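You operate a simulated robot arm through the tools that you are given. There is no shell and no other tool. Be economical: measure what you need, move in short steps, check, and stop when the job is done.

You are at the controls of a simulated two-armed robot. One attempt, no reset.

TASK
Pick up the wide teal-cap bottle that says "creek" from the bench in front of the bath with one hand, pass it to the other hand and put it on the blue mat. Fetch the teal-cap vial and stand it on top of the small green box. Turn the black speed dial of the control box to 50. Put the grey-cap bottle that says "6" from the top of the side table on the bench in front of the log unit and the grey-cap bottle labelled "3" on the top of the wheeled table. Put the black-foot beaker on the bench beyond the small grey unit. The order is free. Set down upright: wide teal-cap bottle, teal-cap vial, grey-cap bottle, black-foot beaker.

It is judged by the outcome, as a careful person would: the job done as asked, and still so three seconds after it is handed in. It fails if anything else is knocked over, pushed out of place, dropped, spilled or broken. A push-on lid holds only when it is set on centred and level and pressed home; a screw cap is set on level and turned clockwise until tight.

THE ROBOT
Two 7-joint arms with two-finger grippers on one trunk, on a base that drives. Base frame: it is fixed to the floor where the robot stands at the start and does not move with it; the origin is under the middle of the robot, x ahead of it, y to its left, z up. Units: mm, degrees, N and s.
The left shoulder is at the start at [78, 151, 963], the right one opposite. With the tool pointing down near the work surface each hand reaches from about 100 to 600 mm from the robot's upright axis, wherever it stands, measured 20 degrees to its own side. Places, roughly: bench beyond the small grey unit (48x12 cm) [700, 1000, 900]; bench in front of the log unit (18x26 cm) [680, 2640, 900]; black speed dial of the control box [-900, -500, 1000]; black-foot beaker [-1000, -250, 1000]; blue mat (16x16 cm) [660, 1920, 900]; grey-cap bottle [-1250, 0, 1000]; small green box [750, 2500, 250]; teal-cap vial (4x4x8 cm) [-1100, -700, 900]; top of the wheeled table (19x129 cm) [-860, -2860, 900]; wide teal-cap bottle [500, -500, 1000]. Payload 2.54 kg a hand.
Tool frame (each hand has its own): the origin (TCP) lies between the finger pads and is the grasp point; the fingertips stand 30 mm ahead of it; z points along the fingers, y is the line along which they close. The gripper opens to 116 mm. The gripper's body begins 95 mm behind the TCP.
Orientation is that of the tool frame in the base frame, as a unit quaternion [w, x, y, z]. With the fingers straight down and closing along the base's y, the tool's x points along the base's -x, its y along +y and its z along -z.

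THE INTERFACE
- The arms move only by the tool step_arm. It takes "left_targets", "right_targets" or both (then of equal length, played together; a hand with none holds still); each is a list that holds one entry, the list of rows, each a list of 6 numbers: the shift along the tool's x, y, z in units of 500 mm (1.0 is 500 mm), then the turn, a rotation vector about the tool's x, y, z in units of 90 degrees (1.0 is 90 degrees). In form: [[[tx, ty, tz, ax, ay, az], ...]]. A call has 1 to 10 rows; each row is the pose to reach, as a shift and turn from the pose commanded when the call began, along the tool's axes at that moment. "left_fingers" and "right_fingers" are, for a hand that has rows, the closure, from 0 (fully open) to 1 (shut), set as the call begins (left out, the last holds). A call with a number of a shift or a turn outside -1 to 1 is refused whole. Each row takes 0.2 s and may step no farther than 50 mm and 8.6 degrees from the row before; otherwise, or with a gripper value out of range, the whole call is refused. A pose out of reach is approached as far as the arm can. The call stops where the force on the tool passes 40 N (or 10 N more than at its start, if that is more) or the arm is blocked; 0.2 s more then pass. The fingers move at their own pace (about 72 mm/s each) and stop on an object; they squeeze with about 20 N. The grip force told is the motor's: it shows also when the fingers shut on nothing. Time passes only in rows, and 0.2 s behind the last, so rows that repeat a pose let the fingers close. The reply holds the time, the measured pose of the TCP, the force on the tool along the base axes, the opening and the grip force, in the units named above and with some noise, with the torque about the TCP (base axes, N m) and any sound that the robot's microphone picked up.
- Cameras (640 x 400 px; columns grow to the right, rows downward): "scene" is now at [83.5, -91, 1100.7]; the picture's right is [-0.99, -0.17, 0.00], its down [-0.07, 0.40, -0.91] and it looks along [0.16, -0.90, -0.41] (base axes); focal length 214 px, centre (320, 200). "left" rides on the left gripper at [69, 15, -122] in its tool frame; the picture's right is [-0.21, 0.98, 0.00], its down [-0.83, -0.18, -0.53] and it looks along [-0.52, -0.12, 0.85] (tool axes); focal length 251 px, centre (320, 200). "right" rides on the right gripper at [69, -15, -122] in its tool frame; the picture's right is [0.21, 0.98, 0.00], its down [-0.83, 0.18, -0.53] and it looks along [-0.52, 0.11, 0.85] (tool axes); focal length 251 px, centre (320, 200). There is no depth. A picture from a camera that has moved, and an enlarged one, comes with that camera's place and axes in the base frame and with its lens.
- capture(camera): a new picture of that camera. It takes no simulated time.
- move_column(by): slides the trunk up (or, below 0, down) by that many mm; the arms and the scene camera ride with it, the base frame stays. It gives what a move gives, with no picture.
- drive_base(legs): drives the robot by 1 to 6 legs, each [ahead, left, turn to the left] in mm, mm and degrees, along the robot's own axes; the way and the turn of a leg run together, so that a leg with both is an arc; at most 1500 mm and 180 degrees a leg. The arms and the cameras ride along, it lands a little off, and it stops where it bumps. It gives what a move gives.
- head_to(pan, tilt): turns the head with the scene camera to pan (to the left, within 80 degrees either way) and tilt (down, from -29 to 69), counted from straight ahead of the robot. It gives what a move gives.
- close_up(camera, box): a new picture of the part [left, top, right, bottom] of that camera's present view, enlarged. It takes no simulated time.
- job_done(): hands the job in; it is judged then, once.

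Go step by step. Nothing tells you exact positions but the pictures and the camera data: compare them with the known pose of the tool, close in by small moves and look again before you grip or let go. The budget is 186 turns and 158 pictures, counting those below and the enlarged ones. Unless the task says otherwise, let go and move clear before handing in, and close with one line.

The tools are called as name(argument=value, ...) on one line, values as JSON. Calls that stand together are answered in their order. step_arm: Moves the arms, as the interface text tells. Its arguments: {"type":"object","properties":{"left_targets":{"type":"array"},"left_fingers":{"type":"number"},"right_targets":{"type":"array"},"right_fingers":{"type":"number"}},"required":[]} The other tools are called the same way: move_column (by) slides the trunk up or down; drive_base (legs) drives the base; head_to (pan, tilt) turns the head that bears the scene camera; capture (camera) takes a picture; close_up (camera, box) takes an enlarged picture of a part of a camera's view; job_done () hands the job in.

At the start:

```text
t: 0.0
left_ee_pos: [476.3, -68.0, 999.4]
left_tool_rot: [0.0, -0.001, 1.0, 0.0]
left_contact_force: [-0.3, 0.1, 0.7]
left_wrist_torque: [0.02, 0.0, 0.01]
left_opening: 116.0
left_finger_force: 0.0
right_ee_pos: [263.3, -311.4, 1000.5]
right_tool_rot: [-0.001, 0.0, 1.0, 0.0]
right_contact_force: [0.0, -0.7, 0.2]
right_wrist_torque: [0.06, -0.02, 0.0]
right_opening: 115.9
right_finger_force: 0.1
trunk travel left (down, up): [-200.0, 89.0]
robot x, y, heading: [-2.5, 0.7, 0.1]
head pan, tilt: [-80.2, 24.0]
```

scene: 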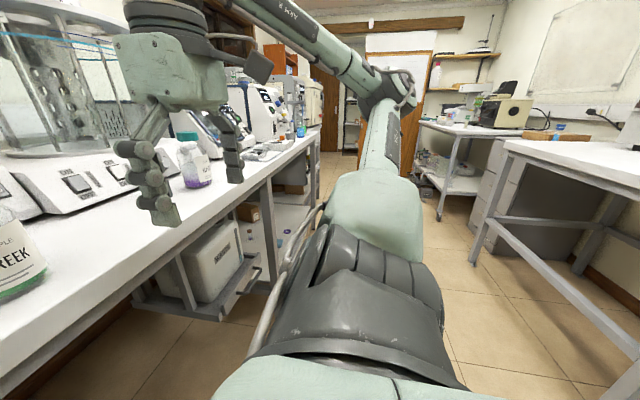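
right: 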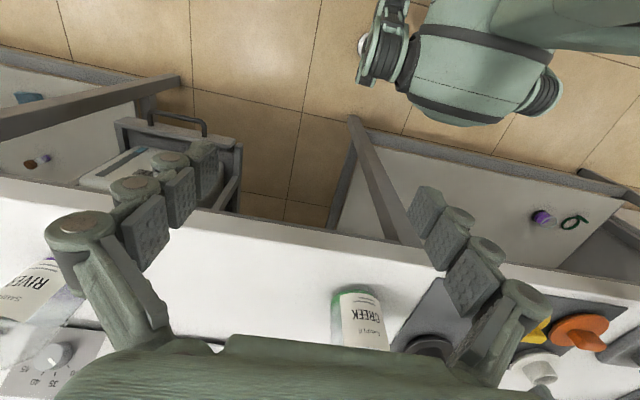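
left: 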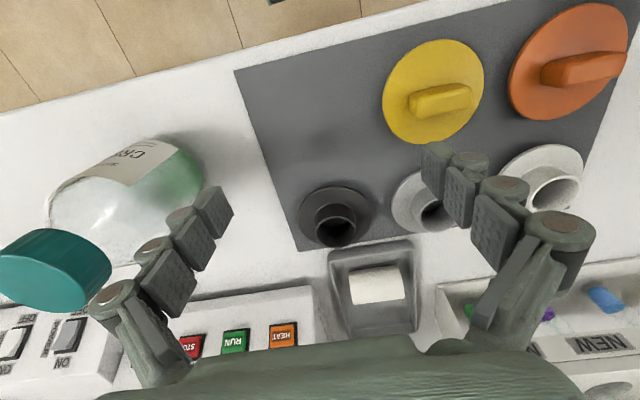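

I see the front bench with the CREEK bottle between the two hands. First I look around with the head to map the scene.

head_to(pan=-20, tilt=35)

capture(camera="scene")

head_to(pan=60, tilt=20)

capture(camera="scene")

```text
t: 1.3
left_ee_pos: [477.1, -67.6, 1000.8]
left_tool_rot: [0.001, -0.001, 1.0, 0.0]
left_contact_force: [0.7, 1.0, -0.1]
left_wrist_torque: [0.01, -0.04, -0.01]
left_opening: 116.0
left_finger_force: 0.1
right_ee_pos: [262.3, -312.4, 999.9]
right_tool_rot: [0.001, 0.0, 1.0, 0.0]
right_contact_force: [-0.4, 0.4, 0.5]
right_wrist_torque: [0.01, 0.01, 0.0]
right_opening: 115.8
right_finger_force: 0.0
trunk travel left (down, up): [-200.0, 89.0]
robot x, y, heading: [0.6, -1.9, -0.1]
head pan, tilt: [-20.0, 35.0]
```

```text
154 pictures are left
camera scene: at [150.5, -30.2, 1083.4], right [-0.34, -0.94, 0.0], down [-0.54, 0.2, -0.82], along [0.77, -0.28, -0.57], focal length 214 px, centre (320, 200)
```

scene: 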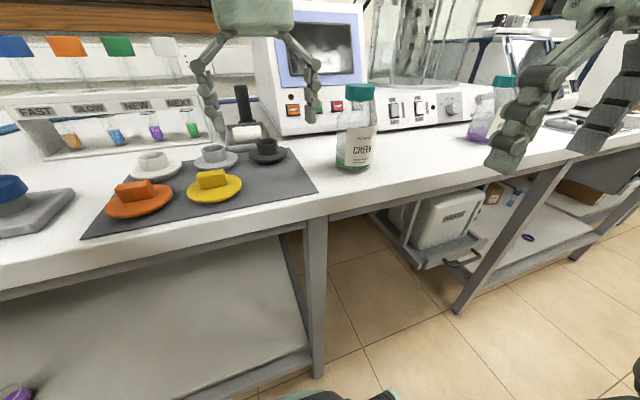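

```text
t: 2.8
left_ee_pos: [476.2, -68.4, 1000.3]
left_tool_rot: [-0.001, -0.001, 1.0, 0.0]
left_contact_force: [0.6, -0.3, 0.2]
left_wrist_torque: [-0.01, 0.0, 0.02]
left_opening: 115.9
left_finger_force: 0.1
right_ee_pos: [261.6, -311.8, 999.9]
right_tool_rot: [0.0, 0.001, 1.0, 0.0]
right_contact_force: [0.3, -0.3, 0.3]
right_wrist_torque: [-0.02, 0.04, 0.0]
right_opening: 116.3
right_finger_force: 0.1
trunk travel left (down, up): [-200.0, 89.0]
robot x, y, heading: [-0.4, 0.9, 0.2]
head pan, tilt: [60.0, 20.0]
```

```text
153 pictures are left
camera scene: at [114.4, 80.6, 1107.2], right [0.87, -0.5, 0.0], down [-0.17, -0.3, -0.94], along [0.47, 0.81, -0.34], focal length 214 px, centre (320, 200)
```

scene: 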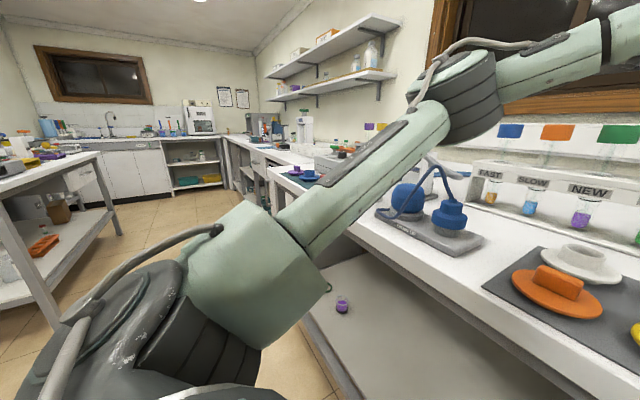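

CREEK triangulates to about (478,-217), cap top near z 1030. I raise the right hand over it and move the left one away.

step_arm(right_targets=[[[0, 0, -0.1, 0, 0, 0], [0, 0, -0.2, 0, 0, 0], [-0.08, 0.035, -0.2, 0, 0, 0], [-0.16, 0.07, -0.2, 0, 0, 0], [-0.24, 0.105, -0.2, 0, 0, 0], [-0.32, 0.14, -0.2, 0, 0, 0], [-0.4, 0.175, -0.2, 0, 0, 0], [-0.436, 0.188, -0.2, 0, 0, 0]]], left_targets=[[[0, 0, -0.1, 0, 0, 0], [0, 0.08, -0.15, 0, 0, 0], [0, 0.16, -0.15, 0, 0, 0], [0, 0.24, -0.15, 0, 0, 0], [0, 0.32, -0.15, 0, 0, 0], [0, 0.4, -0.15, 0, 0, 0], [0, 0.45, -0.15, 0, 0, 0], [0, 0.5, -0.15, 0, 0, 0]]])

capture(camera="right")

head_to(pan=-25, tilt=20)

capture(camera="scene")

```text
t: 4.6
left_ee_pos: [475.9, 181.8, 1074.9]
left_tool_rot: [0.0, -0.001, 1.0, 0.0]
left_contact_force: [-0.2, 0.5, -0.6]
left_wrist_torque: [-0.04, 0.01, -0.04]
left_opening: 116.2
left_finger_force: 0.1
right_ee_pos: [480.3, -216.5, 1102.0]
right_tool_rot: [0.0, 0.0, 1.0, 0.0]
right_contact_force: [-0.3, -0.3, -0.3]
right_wrist_torque: [-0.01, 0.01, 0.0]
right_opening: 115.9
right_finger_force: 0.2
trunk travel left (down, up): [-200.0, 89.0]
robot x, y, heading: [1.6, -1.4, -0.2]
head pan, tilt: [60.0, 20.0]
```

```text
152 pictures are left
camera right: at [411.5, -231.7, 1223.0], right [-0.22, 0.98, 0.0], down [0.83, 0.18, 0.53], along [0.52, 0.12, -0.85], focal length 251 px, centre (320, 200)
```

right: 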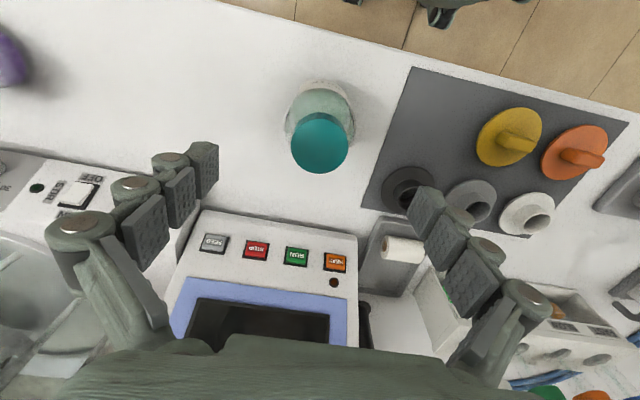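

```text
t: 6.2
left_ee_pos: [475.4, 181.3, 1077.0]
left_tool_rot: [0.0, -0.001, 1.0, -0.001]
left_contact_force: [0.0, -0.3, -0.3]
left_wrist_torque: [-0.01, -0.02, 0.06]
left_opening: 116.0
left_finger_force: 0.0
right_ee_pos: [480.6, -215.4, 1101.5]
right_tool_rot: [0.0, -0.001, 1.0, 0.0]
right_contact_force: [0.0, -0.3, 0.9]
right_wrist_torque: [0.01, 0.0, 0.0]
right_opening: 116.1
right_finger_force: 0.1
trunk travel left (down, up): [-200.0, 89.0]
robot x, y, heading: [-0.4, -1.4, -0.3]
head pan, tilt: [-25.0, 20.0]
```

```text
151 pictures are left
camera scene: at [152.2, -39.3, 1107.2], right [-0.42, -0.91, 0.0], down [-0.31, 0.14, -0.94], along [0.85, -0.4, -0.34], focal length 214 px, centre (320, 200)
```

scene: 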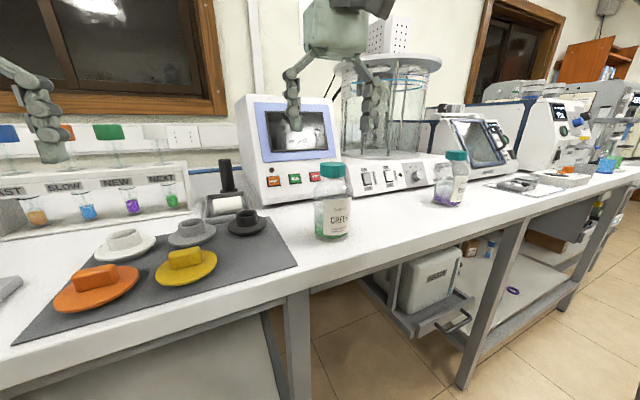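

The cap sits nearly centred under the right hand, its top near z 1033. I lower to grip the cap with the fingertips.

step_arm(right_targets=[[[0.006, -0.002, 0.07, 0, 0, 0], [0.006, -0.002, 0.147, 0, 0, 0]]])

step_arm(right_targets=[[[0, 0, 0, 0, 0, 0], [0, 0, 0, 0, 0, 0], [0, 0, 0, 0, 0, 0], [0, 0, 0, 0, 0, 0]]], right_fingers=1)

capture(camera="scene")

```text
t: 6.8
left_ee_pos: [475.7, 181.8, 1076.5]
left_tool_rot: [0.0, -0.001, 1.0, 0.0]
left_contact_force: [-0.3, -0.5, 0.1]
left_wrist_torque: [0.0, -0.02, 0.01]
left_opening: 116.0
left_finger_force: 0.0
right_ee_pos: [478.3, -215.4, 1028.2]
right_tool_rot: [0.0, -0.001, 1.0, -0.001]
right_contact_force: [0.5, -0.3, 0.2]
right_wrist_torque: [0.0, -0.01, 0.0]
right_opening: 116.0
right_finger_force: 0.0
trunk travel left (down, up): [-200.0, 89.0]
robot x, y, heading: [2.7, 1.2, 0.1]
head pan, tilt: [-25.0, 20.0]
```

```text
t: 7.8
left_ee_pos: [473.5, 182.1, 1075.2]
left_tool_rot: [0.0, -0.001, 1.0, 0.0]
left_contact_force: [-0.1, 0.8, 0.2]
left_wrist_torque: [-0.02, -0.02, 0.01]
left_opening: 115.9
left_finger_force: 0.1
right_ee_pos: [478.6, -215.7, 1032.3]
right_tool_rot: [0.003, 0.0, 1.0, 0.0]
right_contact_force: [2.7, -2.1, 20.9]
right_wrist_torque: [-0.12, -0.22, 0.03]
right_opening: 46.9
right_finger_force: 20.0
trunk travel left (down, up): [-200.0, 89.0]
robot x, y, heading: [1.3, -1.9, -0.1]
head pan, tilt: [-25.0, 20.0]
```

```text
150 pictures are left
camera scene: at [151.2, -39.0, 1107.8], right [-0.42, -0.91, 0.0], down [-0.31, 0.14, -0.94], along [0.85, -0.4, -0.34], focal length 214 px, centre (320, 200)
```

scene: 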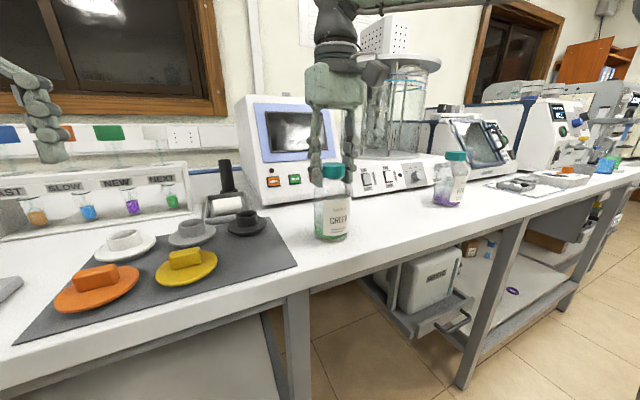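

The cap is gripped with some upward push from the shoulder. I lift gently and check.

step_arm(right_targets=[[[0, 0, -0.02, 0, 0, 0], [0, 0, -0.08, 0, 0, 0], [0, 0, -0.16, 0, 0, 0], [0, 0, -0.22, 0, 0, 0]]])

close_up(camera="scene", box=[240, 20, 440, 260])

```text
t: 8.8
left_ee_pos: [475.2, 181.7, 1076.0]
left_tool_rot: [0.001, -0.001, 1.0, 0.0]
left_contact_force: [-0.9, -0.1, 0.2]
left_wrist_torque: [-0.04, -0.04, -0.03]
left_opening: 116.0
left_finger_force: 0.1
right_ee_pos: [477.8, -219.4, 1137.6]
right_tool_rot: [0.0, 0.0, 1.0, 0.0]
right_contact_force: [0.4, 0.5, -3.3]
right_wrist_torque: [0.02, 0.0, 0.0]
right_opening: 43.5
right_finger_force: 19.9
trunk travel left (down, up): [-200.0, 89.0]
robot x, y, heading: [1.5, -0.8, 0.2]
head pan, tilt: [-25.0, 20.0]
```

```text
1.67 times, centred on (340, 140) of scene
camera zoom: at [152.5, -39.4, 1107.1], right [-0.42, -0.91, 0.0], down [-0.31, 0.14, -0.94], along [0.85, -0.4, -0.34], focal length 358 px, centre (287, 300)
```

zoom: 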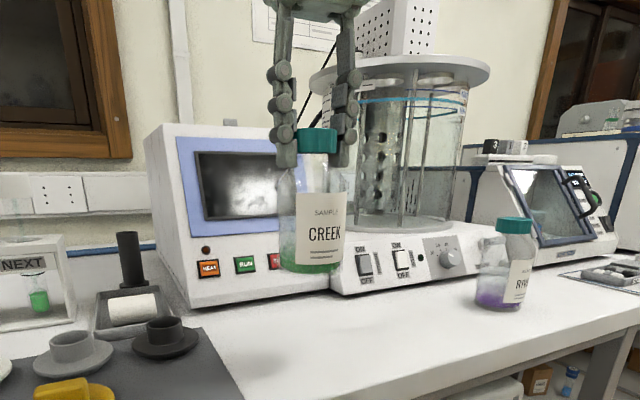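

Bottle hangs straight in the right hand. I turn the left hand to point horizontally to the right (camera on top) for taking the body.

step_arm(left_targets=[[[0, 0, 0, 0.0513, 0.0513, -0.0513], [0, 0, 0, 0.1026, 0.1026, -0.1026], [0, 0, 0, 0.154, 0.154, -0.154], [0, 0, 0, 0.2053, 0.2053, -0.2053], [0, 0, 0, 0.2566, 0.2566, -0.2566], [0, 0, 0, 0.3079, 0.3079, -0.3079], [0, 0, 0, 0.3592, 0.3592, -0.3592], [0, 0, 0, 0.4106, 0.4106, -0.4106], [0, 0, 0, 0.4619, 0.4619, -0.4619], [0, 0, 0, 0.5132, 0.5132, -0.5132]]], right_targets=[[[0, 0, 0, 0, 0, 0], [0, 0, 0, 0, 0, 0], [0.02, 0.04, 0, 0, 0, 0], [0.03, 0.08, 0, 0, 0, 0], [0.04, 0.12, 0, 0, 0, 0], [0.05, 0.16, 0, 0, 0, 0], [0.06, 0.2, 0, 0, 0, 0], [0.06, 0.24, 0, 0, 0, 0], [0.06, 0.28, 0, 0, 0, 0], [0.06, 0.28, 0, 0, 0, 0]]])

step_arm(left_targets=[[[0, 0, 0, 0.0513, 0.0513, -0.0513], [0, 0, 0, 0.1026, 0.1026, -0.1026], [0, 0, 0, 0.154, 0.154, -0.154], [0, 0, 0, 0.2053, 0.2053, -0.2053], [0, 0, 0, 0.2566, 0.2566, -0.2566]]])

head_to(pan=5, tilt=15)

capture(camera="scene")

capture(camera="left")

```text
t: 11.0
left_ee_pos: [476.7, 182.0, 1076.3]
left_tool_rot: [-0.371, -0.372, 0.765, -0.372]
left_contact_force: [0.1, -0.3, -0.3]
left_wrist_torque: [0.0, 0.04, 0.04]
left_opening: 115.9
left_finger_force: 0.1
right_ee_pos: [423.3, -124.4, 1111.6]
right_tool_rot: [0.0, 0.001, 1.0, 0.001]
right_contact_force: [0.2, 1.1, -3.6]
right_wrist_torque: [0.0, -0.02, -0.02]
right_opening: 43.4
right_finger_force: 20.0
right hand out of reach, approached as far as the arm can: row 5, 6, 7, 8, 9, 10
trunk travel left (down, up): [-200.0, 89.0]
robot x, y, heading: [-3.7, -2.7, 0.1]
head pan, tilt: [-25.0, 20.0]
```

```text
t: 12.2
left_ee_pos: [476.6, 181.3, 1074.1]
left_tool_rot: [0.499, 0.501, -0.497, 0.502]
left_contact_force: [-0.5, -0.5, 0.3]
left_wrist_torque: [-0.01, -0.01, 0.01]
left_opening: 116.0
left_finger_force: 0.0
right_ee_pos: [423.3, -124.6, 1112.8]
right_tool_rot: [0.0, -0.001, 1.0, 0.001]
right_contact_force: [0.0, -1.2, -4.3]
right_wrist_torque: [-0.05, 0.03, -0.01]
right_opening: 43.6
right_finger_force: 19.8
trunk travel left (down, up): [-200.0, 89.0]
robot x, y, heading: [-1.0, 0.5, 0.2]
head pan, tilt: [-25.0, 20.0]
```

```text
t: 13.2
left_ee_pos: [477.7, 181.3, 1075.5]
left_tool_rot: [0.5, 0.501, -0.5, 0.5]
left_contact_force: [-0.2, 0.2, 0.9]
left_wrist_torque: [0.0, -0.02, 0.02]
left_opening: 115.9
left_finger_force: 0.0
right_ee_pos: [424.0, -125.0, 1112.3]
right_tool_rot: [-0.001, -0.001, 1.0, 0.001]
right_contact_force: [0.9, -0.5, -4.3]
right_wrist_torque: [-0.04, 0.03, 0.01]
right_opening: 43.8
right_finger_force: 20.0
trunk travel left (down, up): [-200.0, 89.0]
robot x, y, heading: [-1.3, -1.3, -0.0]
head pan, tilt: [5.0, 15.0]
```

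```text
148 pictures are left
camera scene: at [161.1, 8.0, 1115.3], right [0.09, -1.0, 0.0], down [-0.26, -0.02, -0.97], along [0.96, 0.08, -0.26], focal length 214 px, centre (320, 200)
```

scene: 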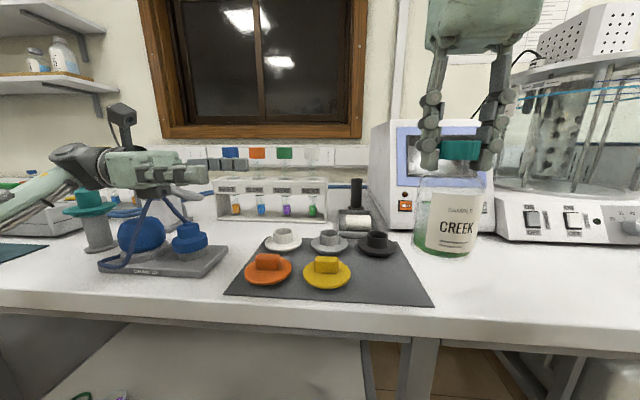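

```text
147 pictures are left
camera left: at [461.8, 303.8, 1144.0], right [-0.98, 0.0, -0.22], down [0.18, 0.53, -0.83], along [0.12, -0.85, -0.52], focal length 251 px, centre (320, 200)
```

left: 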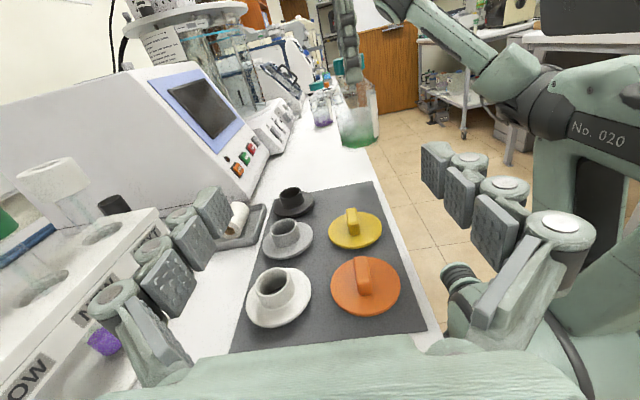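

Right hand reached its limit but holds the bottle at (424,-125); body centre about z 1035. I bring the left hand level with it and close in, then check.

step_arm(left_targets=[[[-0.08, 0, 0, 0, 0, 0], [-0.08, 0.09, 0, 0, 0, 0], [-0.08, 0.106, 0.08, 0, 0, 0], [-0.08, 0.106, 0.17, 0, 0, 0], [-0.08, 0.106, 0.26, 0, 0, 0], [-0.08, 0.106, 0.35, 0, 0, 0], [-0.08, 0.106, 0.44, 0, 0, 0]]])

capture(camera="left")

capture(camera="scene")

```text
t: 14.8
left_ee_pos: [423.1, -39.9, 1034.4]
left_tool_rot: [0.5, 0.5, -0.499, 0.501]
left_contact_force: [0.0, -1.0, -0.9]
left_wrist_torque: [-0.03, 0.0, -0.02]
left_opening: 115.9
left_finger_force: 0.1
right_ee_pos: [423.1, -125.6, 1112.7]
right_tool_rot: [0.001, 0.0, 1.0, 0.001]
right_contact_force: [-0.4, 0.1, -4.0]
right_wrist_torque: [-0.01, 0.03, 0.0]
right_opening: 43.6
right_finger_force: 20.4
trunk travel left (down, up): [-200.0, 89.0]
robot x, y, heading: [0.2, -1.7, -0.1]
head pan, tilt: [5.0, 15.0]
```

```text
146 pictures are left
camera left: at [408.7, 83.1, 1103.6], right [-0.98, 0.0, -0.21], down [0.18, 0.53, -0.83], along [0.12, -0.85, -0.52], focal length 251 px, centre (320, 200)
```

left: 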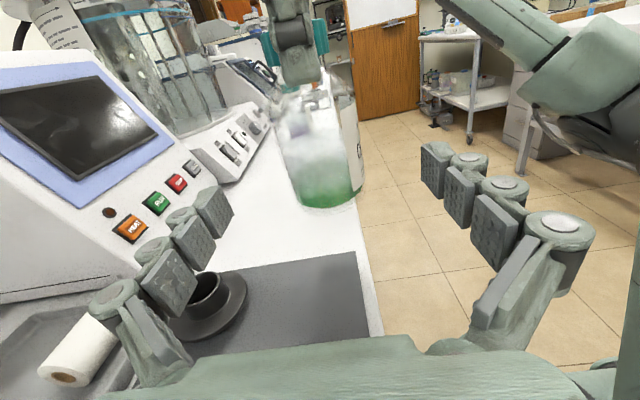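

```text
145 pictures are left
camera scene: at [161.1, 7.8, 1115.3], right [0.09, -1.0, 0.0], down [-0.26, -0.02, -0.97], along [0.96, 0.08, -0.26], focal length 214 px, centre (320, 200)
```

scene: 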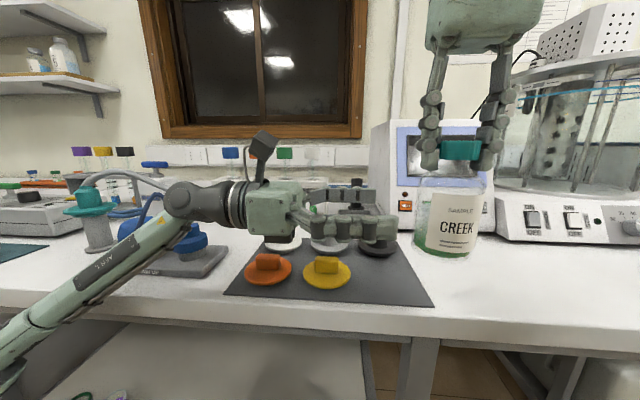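

The left hand is aligned with the label. I advance 85 mm and close on the body.

step_arm(left_targets=[[[0, 0, 0.08, 0, 0, 0], [0, 0, 0.168, 0, 0, 0]]])

step_arm(left_targets=[[[0, 0, 0, 0, 0, 0], [0, 0, 0, 0, 0, 0], [0, 0, 0, 0, 0, 0], [0, 0, 0, 0, 0, 0]]], left_fingers=1)

capture(camera="scene")

```text
t: 15.4
left_ee_pos: [414.1, -116.3, 1039.9]
left_tool_rot: [0.495, 0.498, -0.501, 0.506]
left_contact_force: [0.6, 0.1, -0.5]
left_wrist_torque: [-0.01, 0.01, 0.0]
left_opening: 115.7
left_finger_force: 0.0
right_ee_pos: [415.8, -120.7, 1117.3]
right_tool_rot: [0.005, -0.003, 1.0, -0.001]
right_contact_force: [0.3, 0.0, -4.6]
right_wrist_torque: [-0.01, 0.04, 0.02]
right_opening: 43.4
right_finger_force: 20.0
trunk travel left (down, up): [-200.0, 89.0]
robot x, y, heading: [1.5, 1.8, 0.4]
head pan, tilt: [5.0, 15.0]
```

```text
t: 16.4
left_ee_pos: [415.6, -116.9, 1039.1]
left_tool_rot: [0.494, 0.5, -0.499, 0.507]
left_contact_force: [6.2, 2.5, 1.9]
left_wrist_torque: [-0.1, -0.09, 0.03]
left_opening: 68.0
left_finger_force: 19.8
right_ee_pos: [413.2, -120.9, 1118.6]
right_tool_rot: [0.006, -0.001, 1.0, 0.0]
right_contact_force: [-4.4, -2.5, -5.0]
right_wrist_torque: [-0.09, 0.61, 0.0]
right_opening: 43.5
right_finger_force: 19.8
trunk travel left (down, up): [-200.0, 89.0]
robot x, y, heading: [0.4, -1.6, 0.1]
head pan, tilt: [5.0, 15.0]
```

```text
144 pictures are left
camera scene: at [150.5, 10.9, 1117.4], right [0.09, -1.0, 0.0], down [-0.25, -0.03, -0.97], along [0.97, 0.09, -0.25], focal length 214 px, centre (320, 200)
```

scene: 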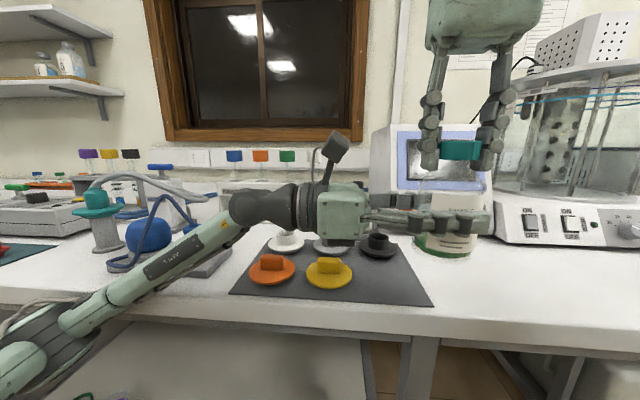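

Both hands now hold the bottle (left 68 mm on the body). I release with the right hand and withdraw it backwards (toward the robot), then to its side.

step_arm(right_targets=[[[0, 0, 0, 0, 0, 0], [0, 0, 0, 0, 0, 0], [0, 0, 0, 0, 0, 0], [0.04, -0.02, 0, 0, 0, 0], [0.09, -0.03, 0, 0, 0, 0]]], right_fingers=0)

capture(camera="scene")

```text
t: 17.6
left_ee_pos: [415.9, -118.3, 1038.6]
left_tool_rot: [0.494, 0.499, -0.501, 0.506]
left_contact_force: [0.6, -0.8, 0.3]
left_wrist_torque: [0.02, -0.04, 0.02]
left_opening: 67.3
left_finger_force: 19.7
right_ee_pos: [369.3, -137.5, 1116.2]
right_tool_rot: [0.006, -0.002, 1.0, -0.001]
right_contact_force: [-0.4, 0.0, 0.4]
right_wrist_torque: [-0.04, -0.01, -0.02]
right_opening: 115.8
right_finger_force: 0.0
trunk travel left (down, up): [-200.0, 89.0]
robot x, y, heading: [0.0, 0.8, 0.3]
head pan, tilt: [5.0, 15.0]
```

```text
143 pictures are left
camera scene: at [150.5, 10.7, 1117.4], right [0.09, -1.0, 0.0], down [-0.25, -0.03, -0.97], along [0.97, 0.09, -0.25], focal length 214 px, centre (320, 200)
```

scene: 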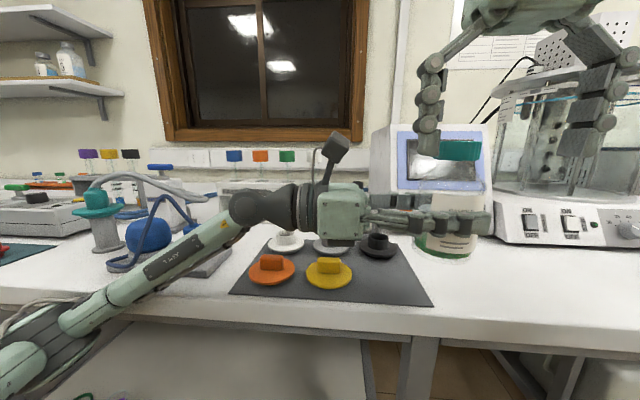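

Bottle is in the left hand. I move the right arm to its side, and lift/retract the left with the bottle.

step_arm(right_targets=[[[0.06, 0, 0, 0, 0, 0], [0.1, -0.08, 0, 0, 0, 0], [0.14, -0.16, 0, 0, 0, 0], [0.16, -0.25, 0, 0, 0, 0], [0.16, -0.34, 0, 0, 0, 0]]], left_targets=[[[0, 0, 0, 0, 0, 0], [0.03, 0, 0, 0, 0, 0], [0.06, 0, -0.04, 0, 0, 0], [0.08, 0, -0.1, 0, 0, 0], [0.1, 0, -0.18, 0, 0, 0]]])

head_to(pan=60, tilt=15)

capture(camera="scene")

capture(camera="left")

```text
t: 18.8
left_ee_pos: [424.3, -33.0, 1083.8]
left_tool_rot: [0.5, 0.499, -0.5, 0.501]
left_contact_force: [0.5, 0.2, -3.5]
left_wrist_torque: [0.0, -0.01, -0.05]
left_opening: 67.4
left_finger_force: 20.3
right_ee_pos: [302.1, -312.0, 1111.5]
right_tool_rot: [0.0, -0.001, 1.0, 0.0]
right_contact_force: [0.0, -0.4, 0.0]
right_wrist_torque: [0.0, 0.03, -0.01]
right_opening: 115.7
right_finger_force: 0.0
trunk travel left (down, up): [-200.0, 89.0]
robot x, y, heading: [6.0, 1.8, -0.1]
head pan, tilt: [5.0, 15.0]
```

```text
t: 20.0
left_ee_pos: [423.6, -33.9, 1083.3]
left_tool_rot: [0.5, 0.5, -0.5, 0.5]
left_contact_force: [-0.1, -0.8, -3.5]
left_wrist_torque: [0.0, 0.02, 0.03]
left_opening: 67.7
left_finger_force: 20.0
right_ee_pos: [301.4, -311.7, 1111.7]
right_tool_rot: [0.0, -0.001, 1.0, 0.0]
right_contact_force: [0.4, 0.8, 0.0]
right_wrist_torque: [-0.02, -0.04, 0.05]
right_opening: 116.0
right_finger_force: 0.0
trunk travel left (down, up): [-200.0, 89.0]
robot x, y, heading: [-1.5, 2.9, 0.0]
head pan, tilt: [60.0, 15.0]
```

```text
142 pictures are left
camera scene: at [114.8, 80.8, 1115.3], right [0.87, -0.5, 0.0], down [-0.13, -0.22, -0.97], along [0.48, 0.84, -0.26], focal length 214 px, centre (320, 200)
```

scene: 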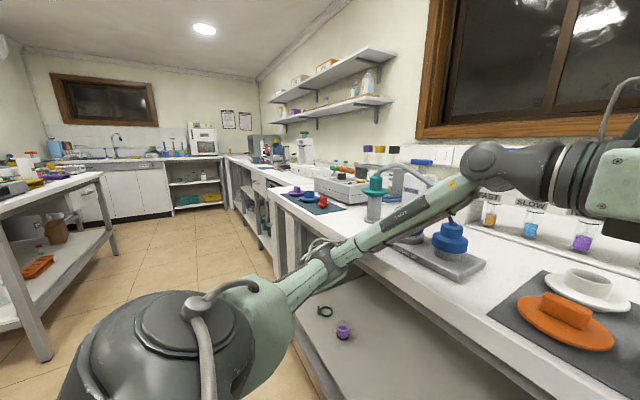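

```text
141 pictures are left
camera left: at [408.9, 88.7, 1152.9], right [-0.98, 0.0, -0.21], down [0.18, 0.53, -0.83], along [0.12, -0.85, -0.52], focal length 251 px, centre (320, 200)
```

left: 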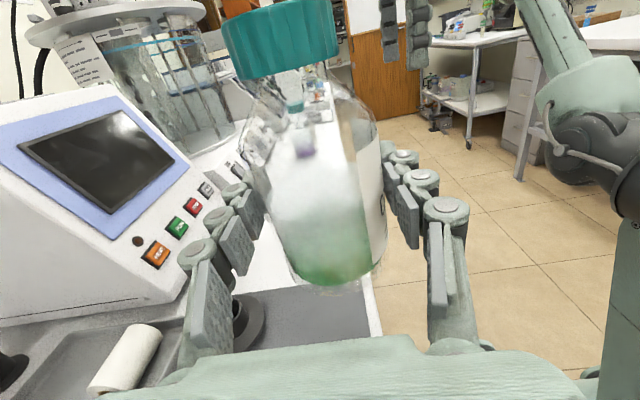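

Bottle is safely in the left hand. I back off 200 mm and drive left along the bench toward the mat, then look.

drive_base(legs=[[-200, 0, 0], [0, 1400, 0]])

head_to(pan=30, tilt=20)

capture(camera="scene")

```text
t: 34.4
left_ee_pos: [249.1, 1307.3, 1083.8]
left_tool_rot: [-0.509, -0.491, 0.509, -0.491]
left_contact_force: [-0.6, 0.5, -3.8]
left_wrist_torque: [0.01, 0.0, -0.03]
left_opening: 67.6
left_finger_force: 20.1
right_ee_pos: [116.7, 1034.4, 1109.9]
right_tool_rot: [0.001, 0.019, 1.0, 0.0]
right_contact_force: [-0.3, -0.3, 0.1]
right_wrist_torque: [-0.03, 0.01, 0.04]
right_opening: 116.0
right_finger_force: 0.1
trunk travel left (down, up): [-200.0, 89.0]
robot x, y, heading: [-174.6, 1354.7, -2.4]
head pan, tilt: [60.0, 15.0]
```

```text
t: 35.4
left_ee_pos: [249.6, 1306.4, 1082.9]
left_tool_rot: [-0.509, -0.491, 0.509, -0.491]
left_contact_force: [0.7, 0.1, -4.0]
left_wrist_torque: [0.01, 0.01, 0.0]
left_opening: 67.3
left_finger_force: 20.1
right_ee_pos: [116.7, 1033.6, 1111.5]
right_tool_rot: [-0.001, 0.018, 1.0, 0.0]
right_contact_force: [-0.7, -0.3, 0.0]
right_wrist_torque: [0.0, 0.01, -0.02]
right_opening: 116.2
right_finger_force: 0.1
trunk travel left (down, up): [-200.0, 89.0]
robot x, y, heading: [-175.4, 1357.6, -2.0]
head pan, tilt: [30.0, 20.0]
```

```text
140 pictures are left
camera scene: at [-23.4, 1396.8, 1107.2], right [0.47, -0.88, 0.0], down [-0.3, -0.16, -0.94], along [0.83, 0.44, -0.34], focal length 214 px, centre (320, 200)
```

scene: 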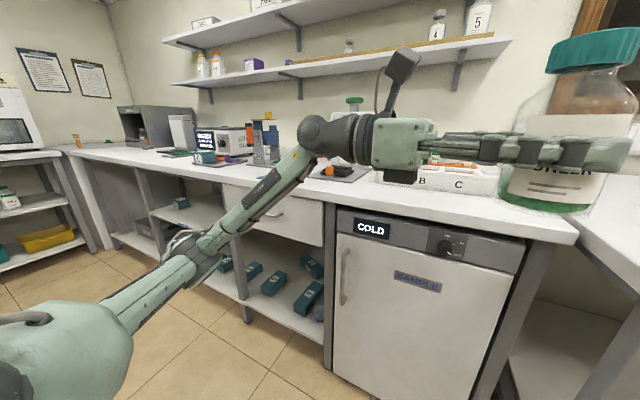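

The mat is hidden behind my arm. I drive further left and look again.

drive_base(legs=[[0, 600, 2]])

head_to(pan=-5, tilt=25)

capture(camera="scene")

capture(camera="left")

capture(camera="right")

```text
t: 41.6
left_ee_pos: [262.8, 1916.0, 1083.6]
left_tool_rot: [0.502, 0.498, -0.501, 0.499]
left_contact_force: [-0.6, -0.6, -3.1]
left_wrist_torque: [0.02, -0.02, 0.0]
left_opening: 67.5
left_finger_force: 19.4
right_ee_pos: [139.6, 1638.8, 1110.8]
right_tool_rot: [-0.001, 0.004, 1.0, 0.0]
right_contact_force: [0.3, 0.0, -0.4]
right_wrist_torque: [0.0, 0.04, 0.0]
right_opening: 116.2
right_finger_force: 0.2
trunk travel left (down, up): [-200.0, 89.0]
robot x, y, heading: [-159.5, 1955.0, -0.6]
head pan, tilt: [30.0, 20.0]
```

```text
t: 42.6
left_ee_pos: [264.3, 1917.3, 1083.8]
left_tool_rot: [-0.502, -0.498, 0.502, -0.498]
left_contact_force: [-0.2, -0.7, -4.5]
left_wrist_torque: [0.01, 0.01, -0.02]
left_opening: 67.4
left_finger_force: 20.3
right_ee_pos: [139.4, 1640.0, 1111.4]
right_tool_rot: [0.0, 0.004, 1.0, 0.0]
right_contact_force: [-0.1, -0.5, -0.1]
right_wrist_torque: [-0.03, 0.0, 0.0]
right_opening: 116.0
right_finger_force: 0.1
trunk travel left (down, up): [-200.0, 89.0]
robot x, y, heading: [-158.5, 1949.1, -0.3]
head pan, tilt: [-5.0, 25.0]
```

```text
139 pictures are left
camera scene: at [-0.2, 1943.9, 1099.1], right [-0.09, -1.0, 0.0], down [-0.42, 0.04, -0.91], along [0.9, -0.09, -0.42], focal length 214 px, centre (320, 200)
```

scene: 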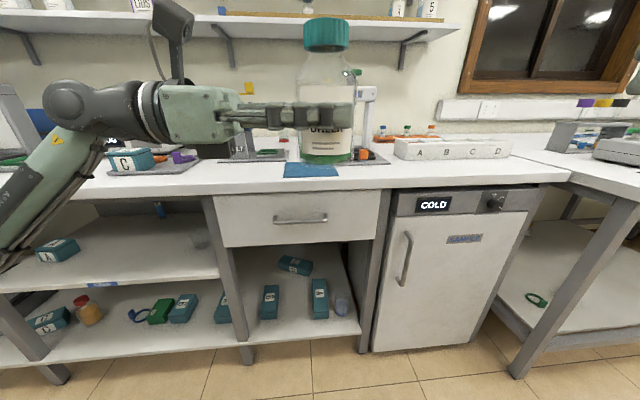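

```text
138 pictures are left
camera left: at [249.6, 2038.7, 1152.9], right [-0.98, 0.01, -0.21], down [0.19, 0.53, -0.83], along [0.11, -0.85, -0.52], focal length 251 px, centre (320, 200)
```

left: 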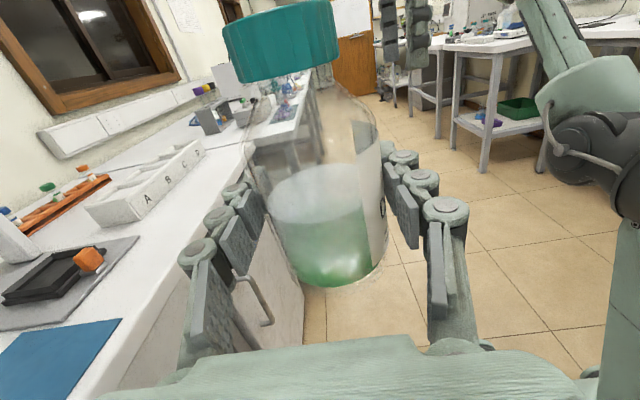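

```text
137 pictures are left
camera right: at [70.0, 1624.4, 1232.5], right [-0.21, 0.98, 0.0], down [0.83, 0.17, 0.53], along [0.52, 0.11, -0.85], focal length 251 px, centre (320, 200)
```

right: 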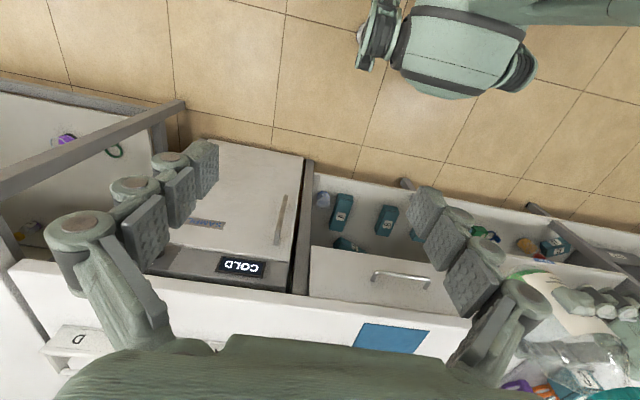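

The blue mat is at about (655,1907), near the bench edge. With the hand pointing sideways my forearm would hit the bench, so I turn the left hand to point forward first.

step_arm(left_targets=[[[0, -0.016, -0.03, 0.093, 0, 0], [0, -0.032, -0.06, 0.186, 0, 0], [0, -0.048, -0.09, 0.279, 0, 0], [0, -0.064, -0.12, 0.372, 0, 0], [0, -0.08, -0.15, 0.465, 0, 0], [0, -0.096, -0.18, 0.558, 0, 0], [0, -0.112, -0.21, 0.651, 0, 0], [0, -0.128, -0.24, 0.744, 0, 0], [0, -0.144, -0.27, 0.837, 0, 0], [0, -0.16, -0.3, 0.93, 0, 0]]])

capture(camera="scene")

```text
t: 44.8
left_ee_pos: [355.0, 2061.0, 1090.8]
left_tool_rot: [0.041, 0.707, -0.039, 0.705]
left_contact_force: [0.4, 0.3, -4.8]
left_wrist_torque: [0.0, 0.03, -0.02]
left_opening: 67.3
left_finger_force: 19.5
left hand out of reach, approached as far as the arm can: row 6, 7, 8, 9, 10
right_ee_pos: [139.8, 1638.3, 1110.1]
right_tool_rot: [-0.001, 0.005, 1.0, -0.001]
right_contact_force: [-0.3, 0.3, -0.7]
right_wrist_torque: [-0.01, 0.01, -0.03]
right_opening: 115.8
right_finger_force: 0.0
trunk travel left (down, up): [-200.0, 89.0]
robot x, y, heading: [-160.1, 1951.8, -0.3]
head pan, tilt: [-5.0, 25.0]
```

```text
136 pictures are left
camera scene: at [-0.2, 1943.8, 1099.0], right [-0.1, -1.0, 0.0], down [-0.42, 0.04, -0.91], along [0.9, -0.09, -0.42], focal length 214 px, centre (320, 200)
```

scene: 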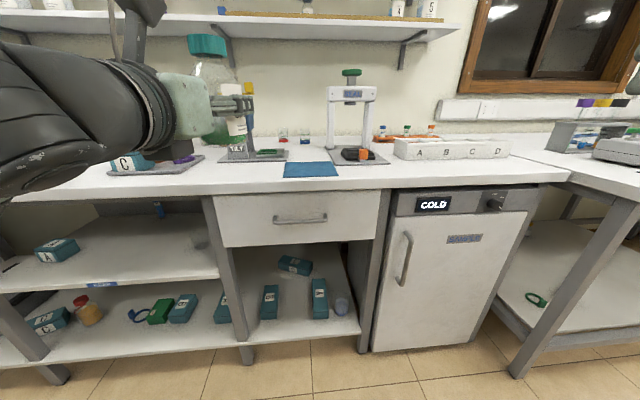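

The hand now points forward with the elbow clear. I drive so the bottle comes over the mat, then check.

drive_base(legs=[[0, -154, 0], [280, 0, 0]])

capture(camera="scene")

capture(camera="left")

```text
t: 48.5
left_ee_pos: [632.5, 1903.9, 1091.6]
left_tool_rot: [0.042, 0.706, -0.041, 0.705]
left_contact_force: [0.4, -0.2, -3.8]
left_wrist_torque: [0.02, 0.02, -0.01]
left_opening: 67.1
left_finger_force: 19.9
right_ee_pos: [419.6, 1482.0, 1110.3]
right_tool_rot: [0.0, 0.004, 1.0, 0.0]
right_contact_force: [0.6, -0.2, -0.3]
right_wrist_torque: [0.0, 0.03, 0.02]
right_opening: 116.0
right_finger_force: 0.0
trunk travel left (down, up): [-200.0, 89.0]
robot x, y, heading: [114.5, 1796.9, -0.5]
head pan, tilt: [-5.0, 25.0]
```

```text
135 pictures are left
camera scene: at [277.6, 1786.4, 1099.0], right [-0.1, -1.0, 0.0], down [-0.42, 0.04, -0.91], along [0.9, -0.09, -0.42], focal length 214 px, centre (320, 200)
```

scene: 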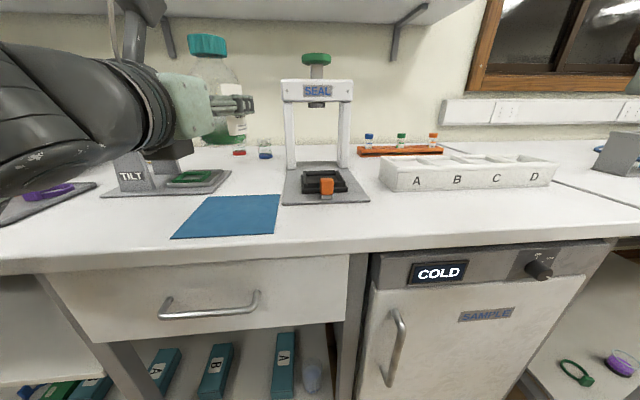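

```text
134 pictures are left
camera left: at [511.1, 1902.9, 1160.5], right [-0.11, -0.97, -0.21], down [-0.51, 0.24, -0.83], along [0.85, 0.02, -0.52], focal length 251 px, centre (320, 200)
```

left: 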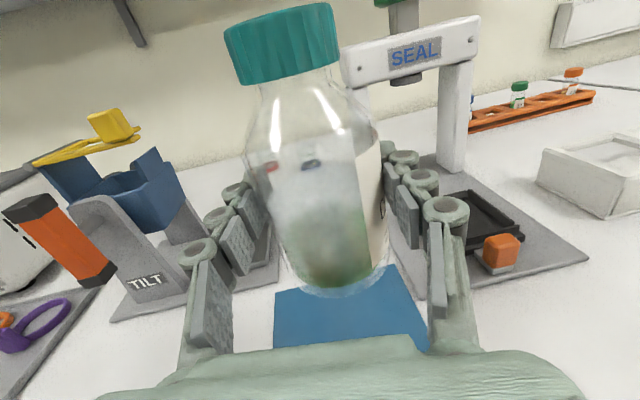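

Bottle is near the mat; I centre it (+20 x, +14 y) and lower to just above.

step_arm(left_targets=[[[-0.04, -0.028, 0.04, 0, 0, 0], [-0.1, -0.028, 0.04, 0, 0, 0], [-0.18, -0.028, 0.04, 0, 0, 0], [-0.252, -0.028, 0.04, 0, 0, 0]]])

capture(camera="scene")

```text
t: 49.5
left_ee_pos: [662.0, 1912.0, 1035.1]
left_tool_rot: [0.042, 0.706, -0.042, 0.706]
left_contact_force: [0.4, -0.2, -4.2]
left_wrist_torque: [0.02, 0.01, 0.0]
left_opening: 67.4
left_finger_force: 20.3
left hand out of reach, approached as far as the arm can: row 2, 3, 4
right_ee_pos: [416.1, 1481.1, 1111.6]
right_tool_rot: [-0.001, 0.004, 1.0, 0.0]
right_contact_force: [-0.4, 0.7, -0.2]
right_wrist_torque: [0.03, 0.02, 0.01]
right_opening: 115.8
right_finger_force: 0.0
trunk travel left (down, up): [-200.0, 89.0]
robot x, y, heading: [119.5, 1795.6, -0.4]
head pan, tilt: [-5.0, 25.0]
```

```text
133 pictures are left
camera scene: at [277.2, 1786.4, 1099.1], right [-0.1, -1.0, 0.0], down [-0.42, 0.04, -0.91], along [0.9, -0.09, -0.42], focal length 214 px, centre (320, 200)
```

scene: 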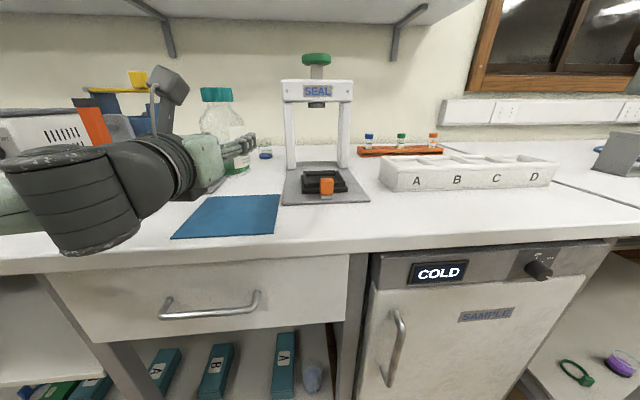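

Arm at its limit; I use the trunk to lower the rest of the way.

move_column(by=-60)

capture(camera="scene")

capture(camera="right")

```text
t: 50.5
left_ee_pos: [662.0, 1911.6, 975.0]
left_tool_rot: [0.041, 0.706, -0.042, 0.706]
left_contact_force: [0.6, 0.3, -4.0]
left_wrist_torque: [0.02, 0.02, 0.0]
left_opening: 67.5
left_finger_force: 19.8
right_ee_pos: [416.2, 1481.3, 1051.1]
right_tool_rot: [0.0, 0.004, 1.0, 0.0]
right_contact_force: [-1.2, 0.2, -0.2]
right_wrist_torque: [-0.01, -0.04, -0.02]
right_opening: 116.1
right_finger_force: 0.1
trunk travel left (down, up): [-140.0, 149.0]
robot x, y, heading: [114.9, 1795.1, -0.4]
head pan, tilt: [-5.0, 25.0]
```

```text
132 pictures are left
camera scene: at [277.2, 1786.4, 1039.2], right [-0.1, -1.0, 0.0], down [-0.42, 0.04, -0.91], along [0.9, -0.09, -0.42], focal length 214 px, centre (320, 200)
```

scene: 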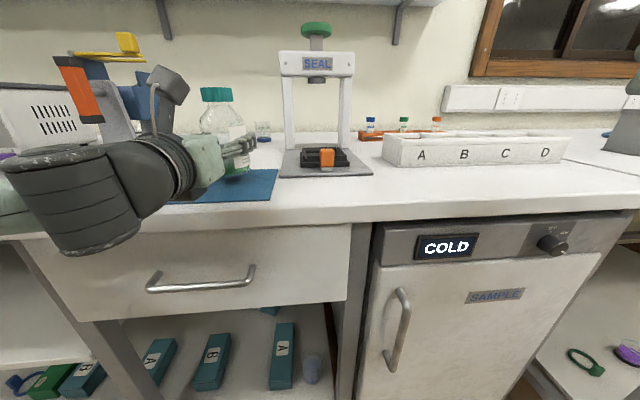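

```text
131 pictures are left
camera right: at [347.5, 1467.0, 1172.6], right [-0.21, 0.98, 0.0], down [0.83, 0.18, 0.53], along [0.52, 0.11, -0.85], focal length 251 px, centre (320, 200)
```

right: 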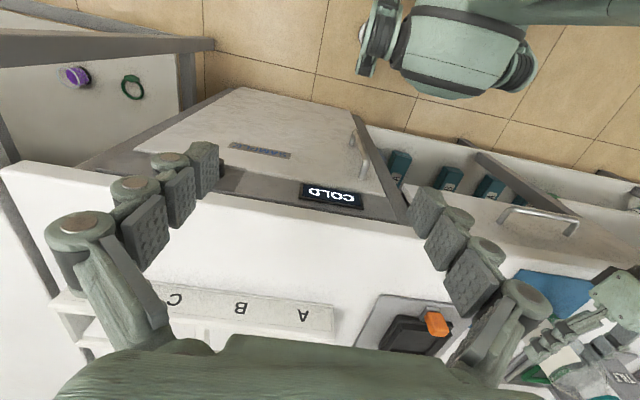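

Still clear; I lower further in small steps until contact.

move_column(by=-14)

move_column(by=-4)

close_up(camera="scene", box=[160, 60, 320, 220])

```text
t: 51.1
left_ee_pos: [661.9, 1910.8, 960.7]
left_tool_rot: [0.042, 0.706, -0.043, 0.706]
left_contact_force: [0.7, 0.8, -2.8]
left_wrist_torque: [0.03, 0.0, 0.01]
left_opening: 67.6
left_finger_force: 19.9
right_ee_pos: [417.7, 1482.7, 1036.7]
right_tool_rot: [0.001, 0.004, 1.0, 0.0]
right_contact_force: [0.4, 0.8, -0.1]
right_wrist_torque: [-0.01, -0.03, -0.01]
right_opening: 116.0
right_finger_force: 0.1
trunk travel left (down, up): [-126.0, 163.0]
robot x, y, heading: [116.2, 1794.9, -0.6]
head pan, tilt: [-5.0, 25.0]
```

```text
t: 51.6
left_ee_pos: [660.7, 1910.7, 959.1]
left_tool_rot: [0.042, 0.704, -0.042, 0.708]
left_contact_force: [4.1, -1.1, 13.6]
left_wrist_torque: [0.15, 0.08, 0.01]
left_opening: 67.4
left_finger_force: 20.2
right_ee_pos: [417.3, 1481.6, 1033.4]
right_tool_rot: [0.001, 0.003, 1.0, 0.0]
right_contact_force: [0.6, 0.4, -0.4]
right_wrist_torque: [0.0, -0.02, 0.0]
right_opening: 116.2
right_finger_force: 0.1
trunk travel left (down, up): [-122.0, 167.0]
robot x, y, heading: [121.2, 1792.8, -0.4]
head pan, tilt: [-5.0, 25.0]
```

```text
2.50 times, centred on (240, 140) of scene
camera zoom: at [276.6, 1785.9, 1021.5], right [-0.1, -1.0, 0.0], down [-0.42, 0.04, -0.91], along [0.9, -0.09, -0.42], focal length 536 px, centre (520, 350)
```

zoom: 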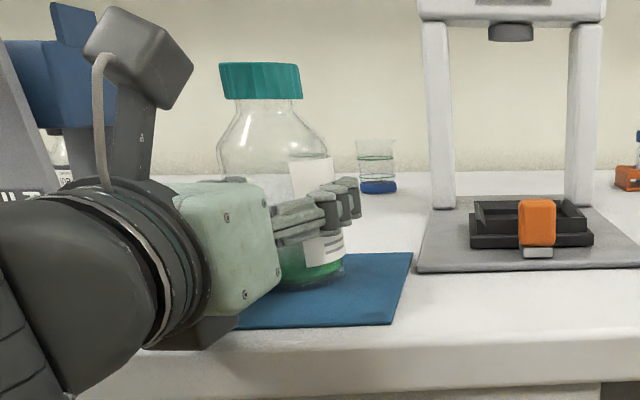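

Bottle rests on the mat (13.6 N up). I open the left hand and retreat straight back.

step_arm(left_targets=[[[0, 0, 0, 0, 0, 0], [0, 0, 0, 0, 0, 0], [0, 0, 0, 0, 0, 0]]], left_fingers=0)

drive_base(legs=[[-220, 0, 0]])

capture(camera="scene")

```text
t: 52.4
left_ee_pos: [662.5, 1912.4, 956.9]
left_tool_rot: [0.041, 0.706, -0.043, 0.706]
left_contact_force: [-0.5, 0.6, 0.8]
left_wrist_torque: [-0.02, 0.01, -0.03]
left_opening: 115.9
left_finger_force: 0.1
right_ee_pos: [417.5, 1481.8, 1032.5]
right_tool_rot: [0.0, 0.003, 1.0, 0.0]
right_contact_force: [-0.1, 0.1, -1.2]
right_wrist_torque: [-0.02, -0.02, 0.02]
right_opening: 115.9
right_finger_force: 0.2
trunk travel left (down, up): [-122.0, 167.0]
robot x, y, heading: [117.3, 1795.2, -0.7]
head pan, tilt: [-5.0, 25.0]
```

```text
t: 54.1
left_ee_pos: [442.2, 1912.9, 955.9]
left_tool_rot: [0.042, 0.706, -0.043, 0.706]
left_contact_force: [0.1, 0.7, -0.1]
left_wrist_torque: [0.03, 0.0, 0.03]
left_opening: 116.0
left_finger_force: 0.0
right_ee_pos: [195.7, 1482.9, 1032.9]
right_tool_rot: [0.001, 0.004, 1.0, 0.0]
right_contact_force: [-0.1, -1.1, -0.2]
right_wrist_torque: [-0.03, 0.02, 0.0]
right_opening: 116.0
right_finger_force: 0.1
trunk travel left (down, up): [-122.0, 167.0]
robot x, y, heading: [-105.5, 1797.8, -0.4]
head pan, tilt: [-5.0, 25.0]
```

```text
129 pictures are left
camera scene: at [56.5, 1788.0, 1021.2], right [-0.1, -1.0, 0.0], down [-0.42, 0.04, -0.91], along [0.9, -0.09, -0.42], focal length 214 px, centre (320, 200)
```

scene: 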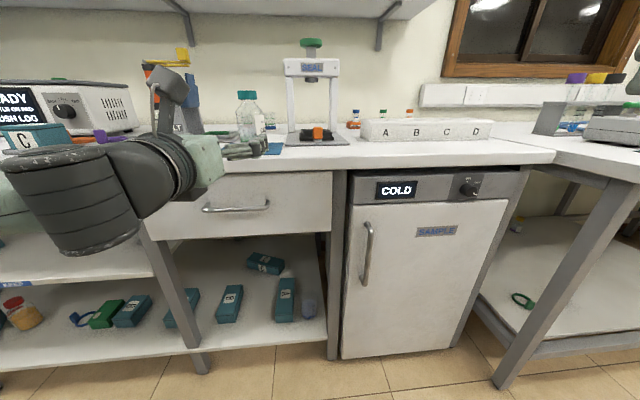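

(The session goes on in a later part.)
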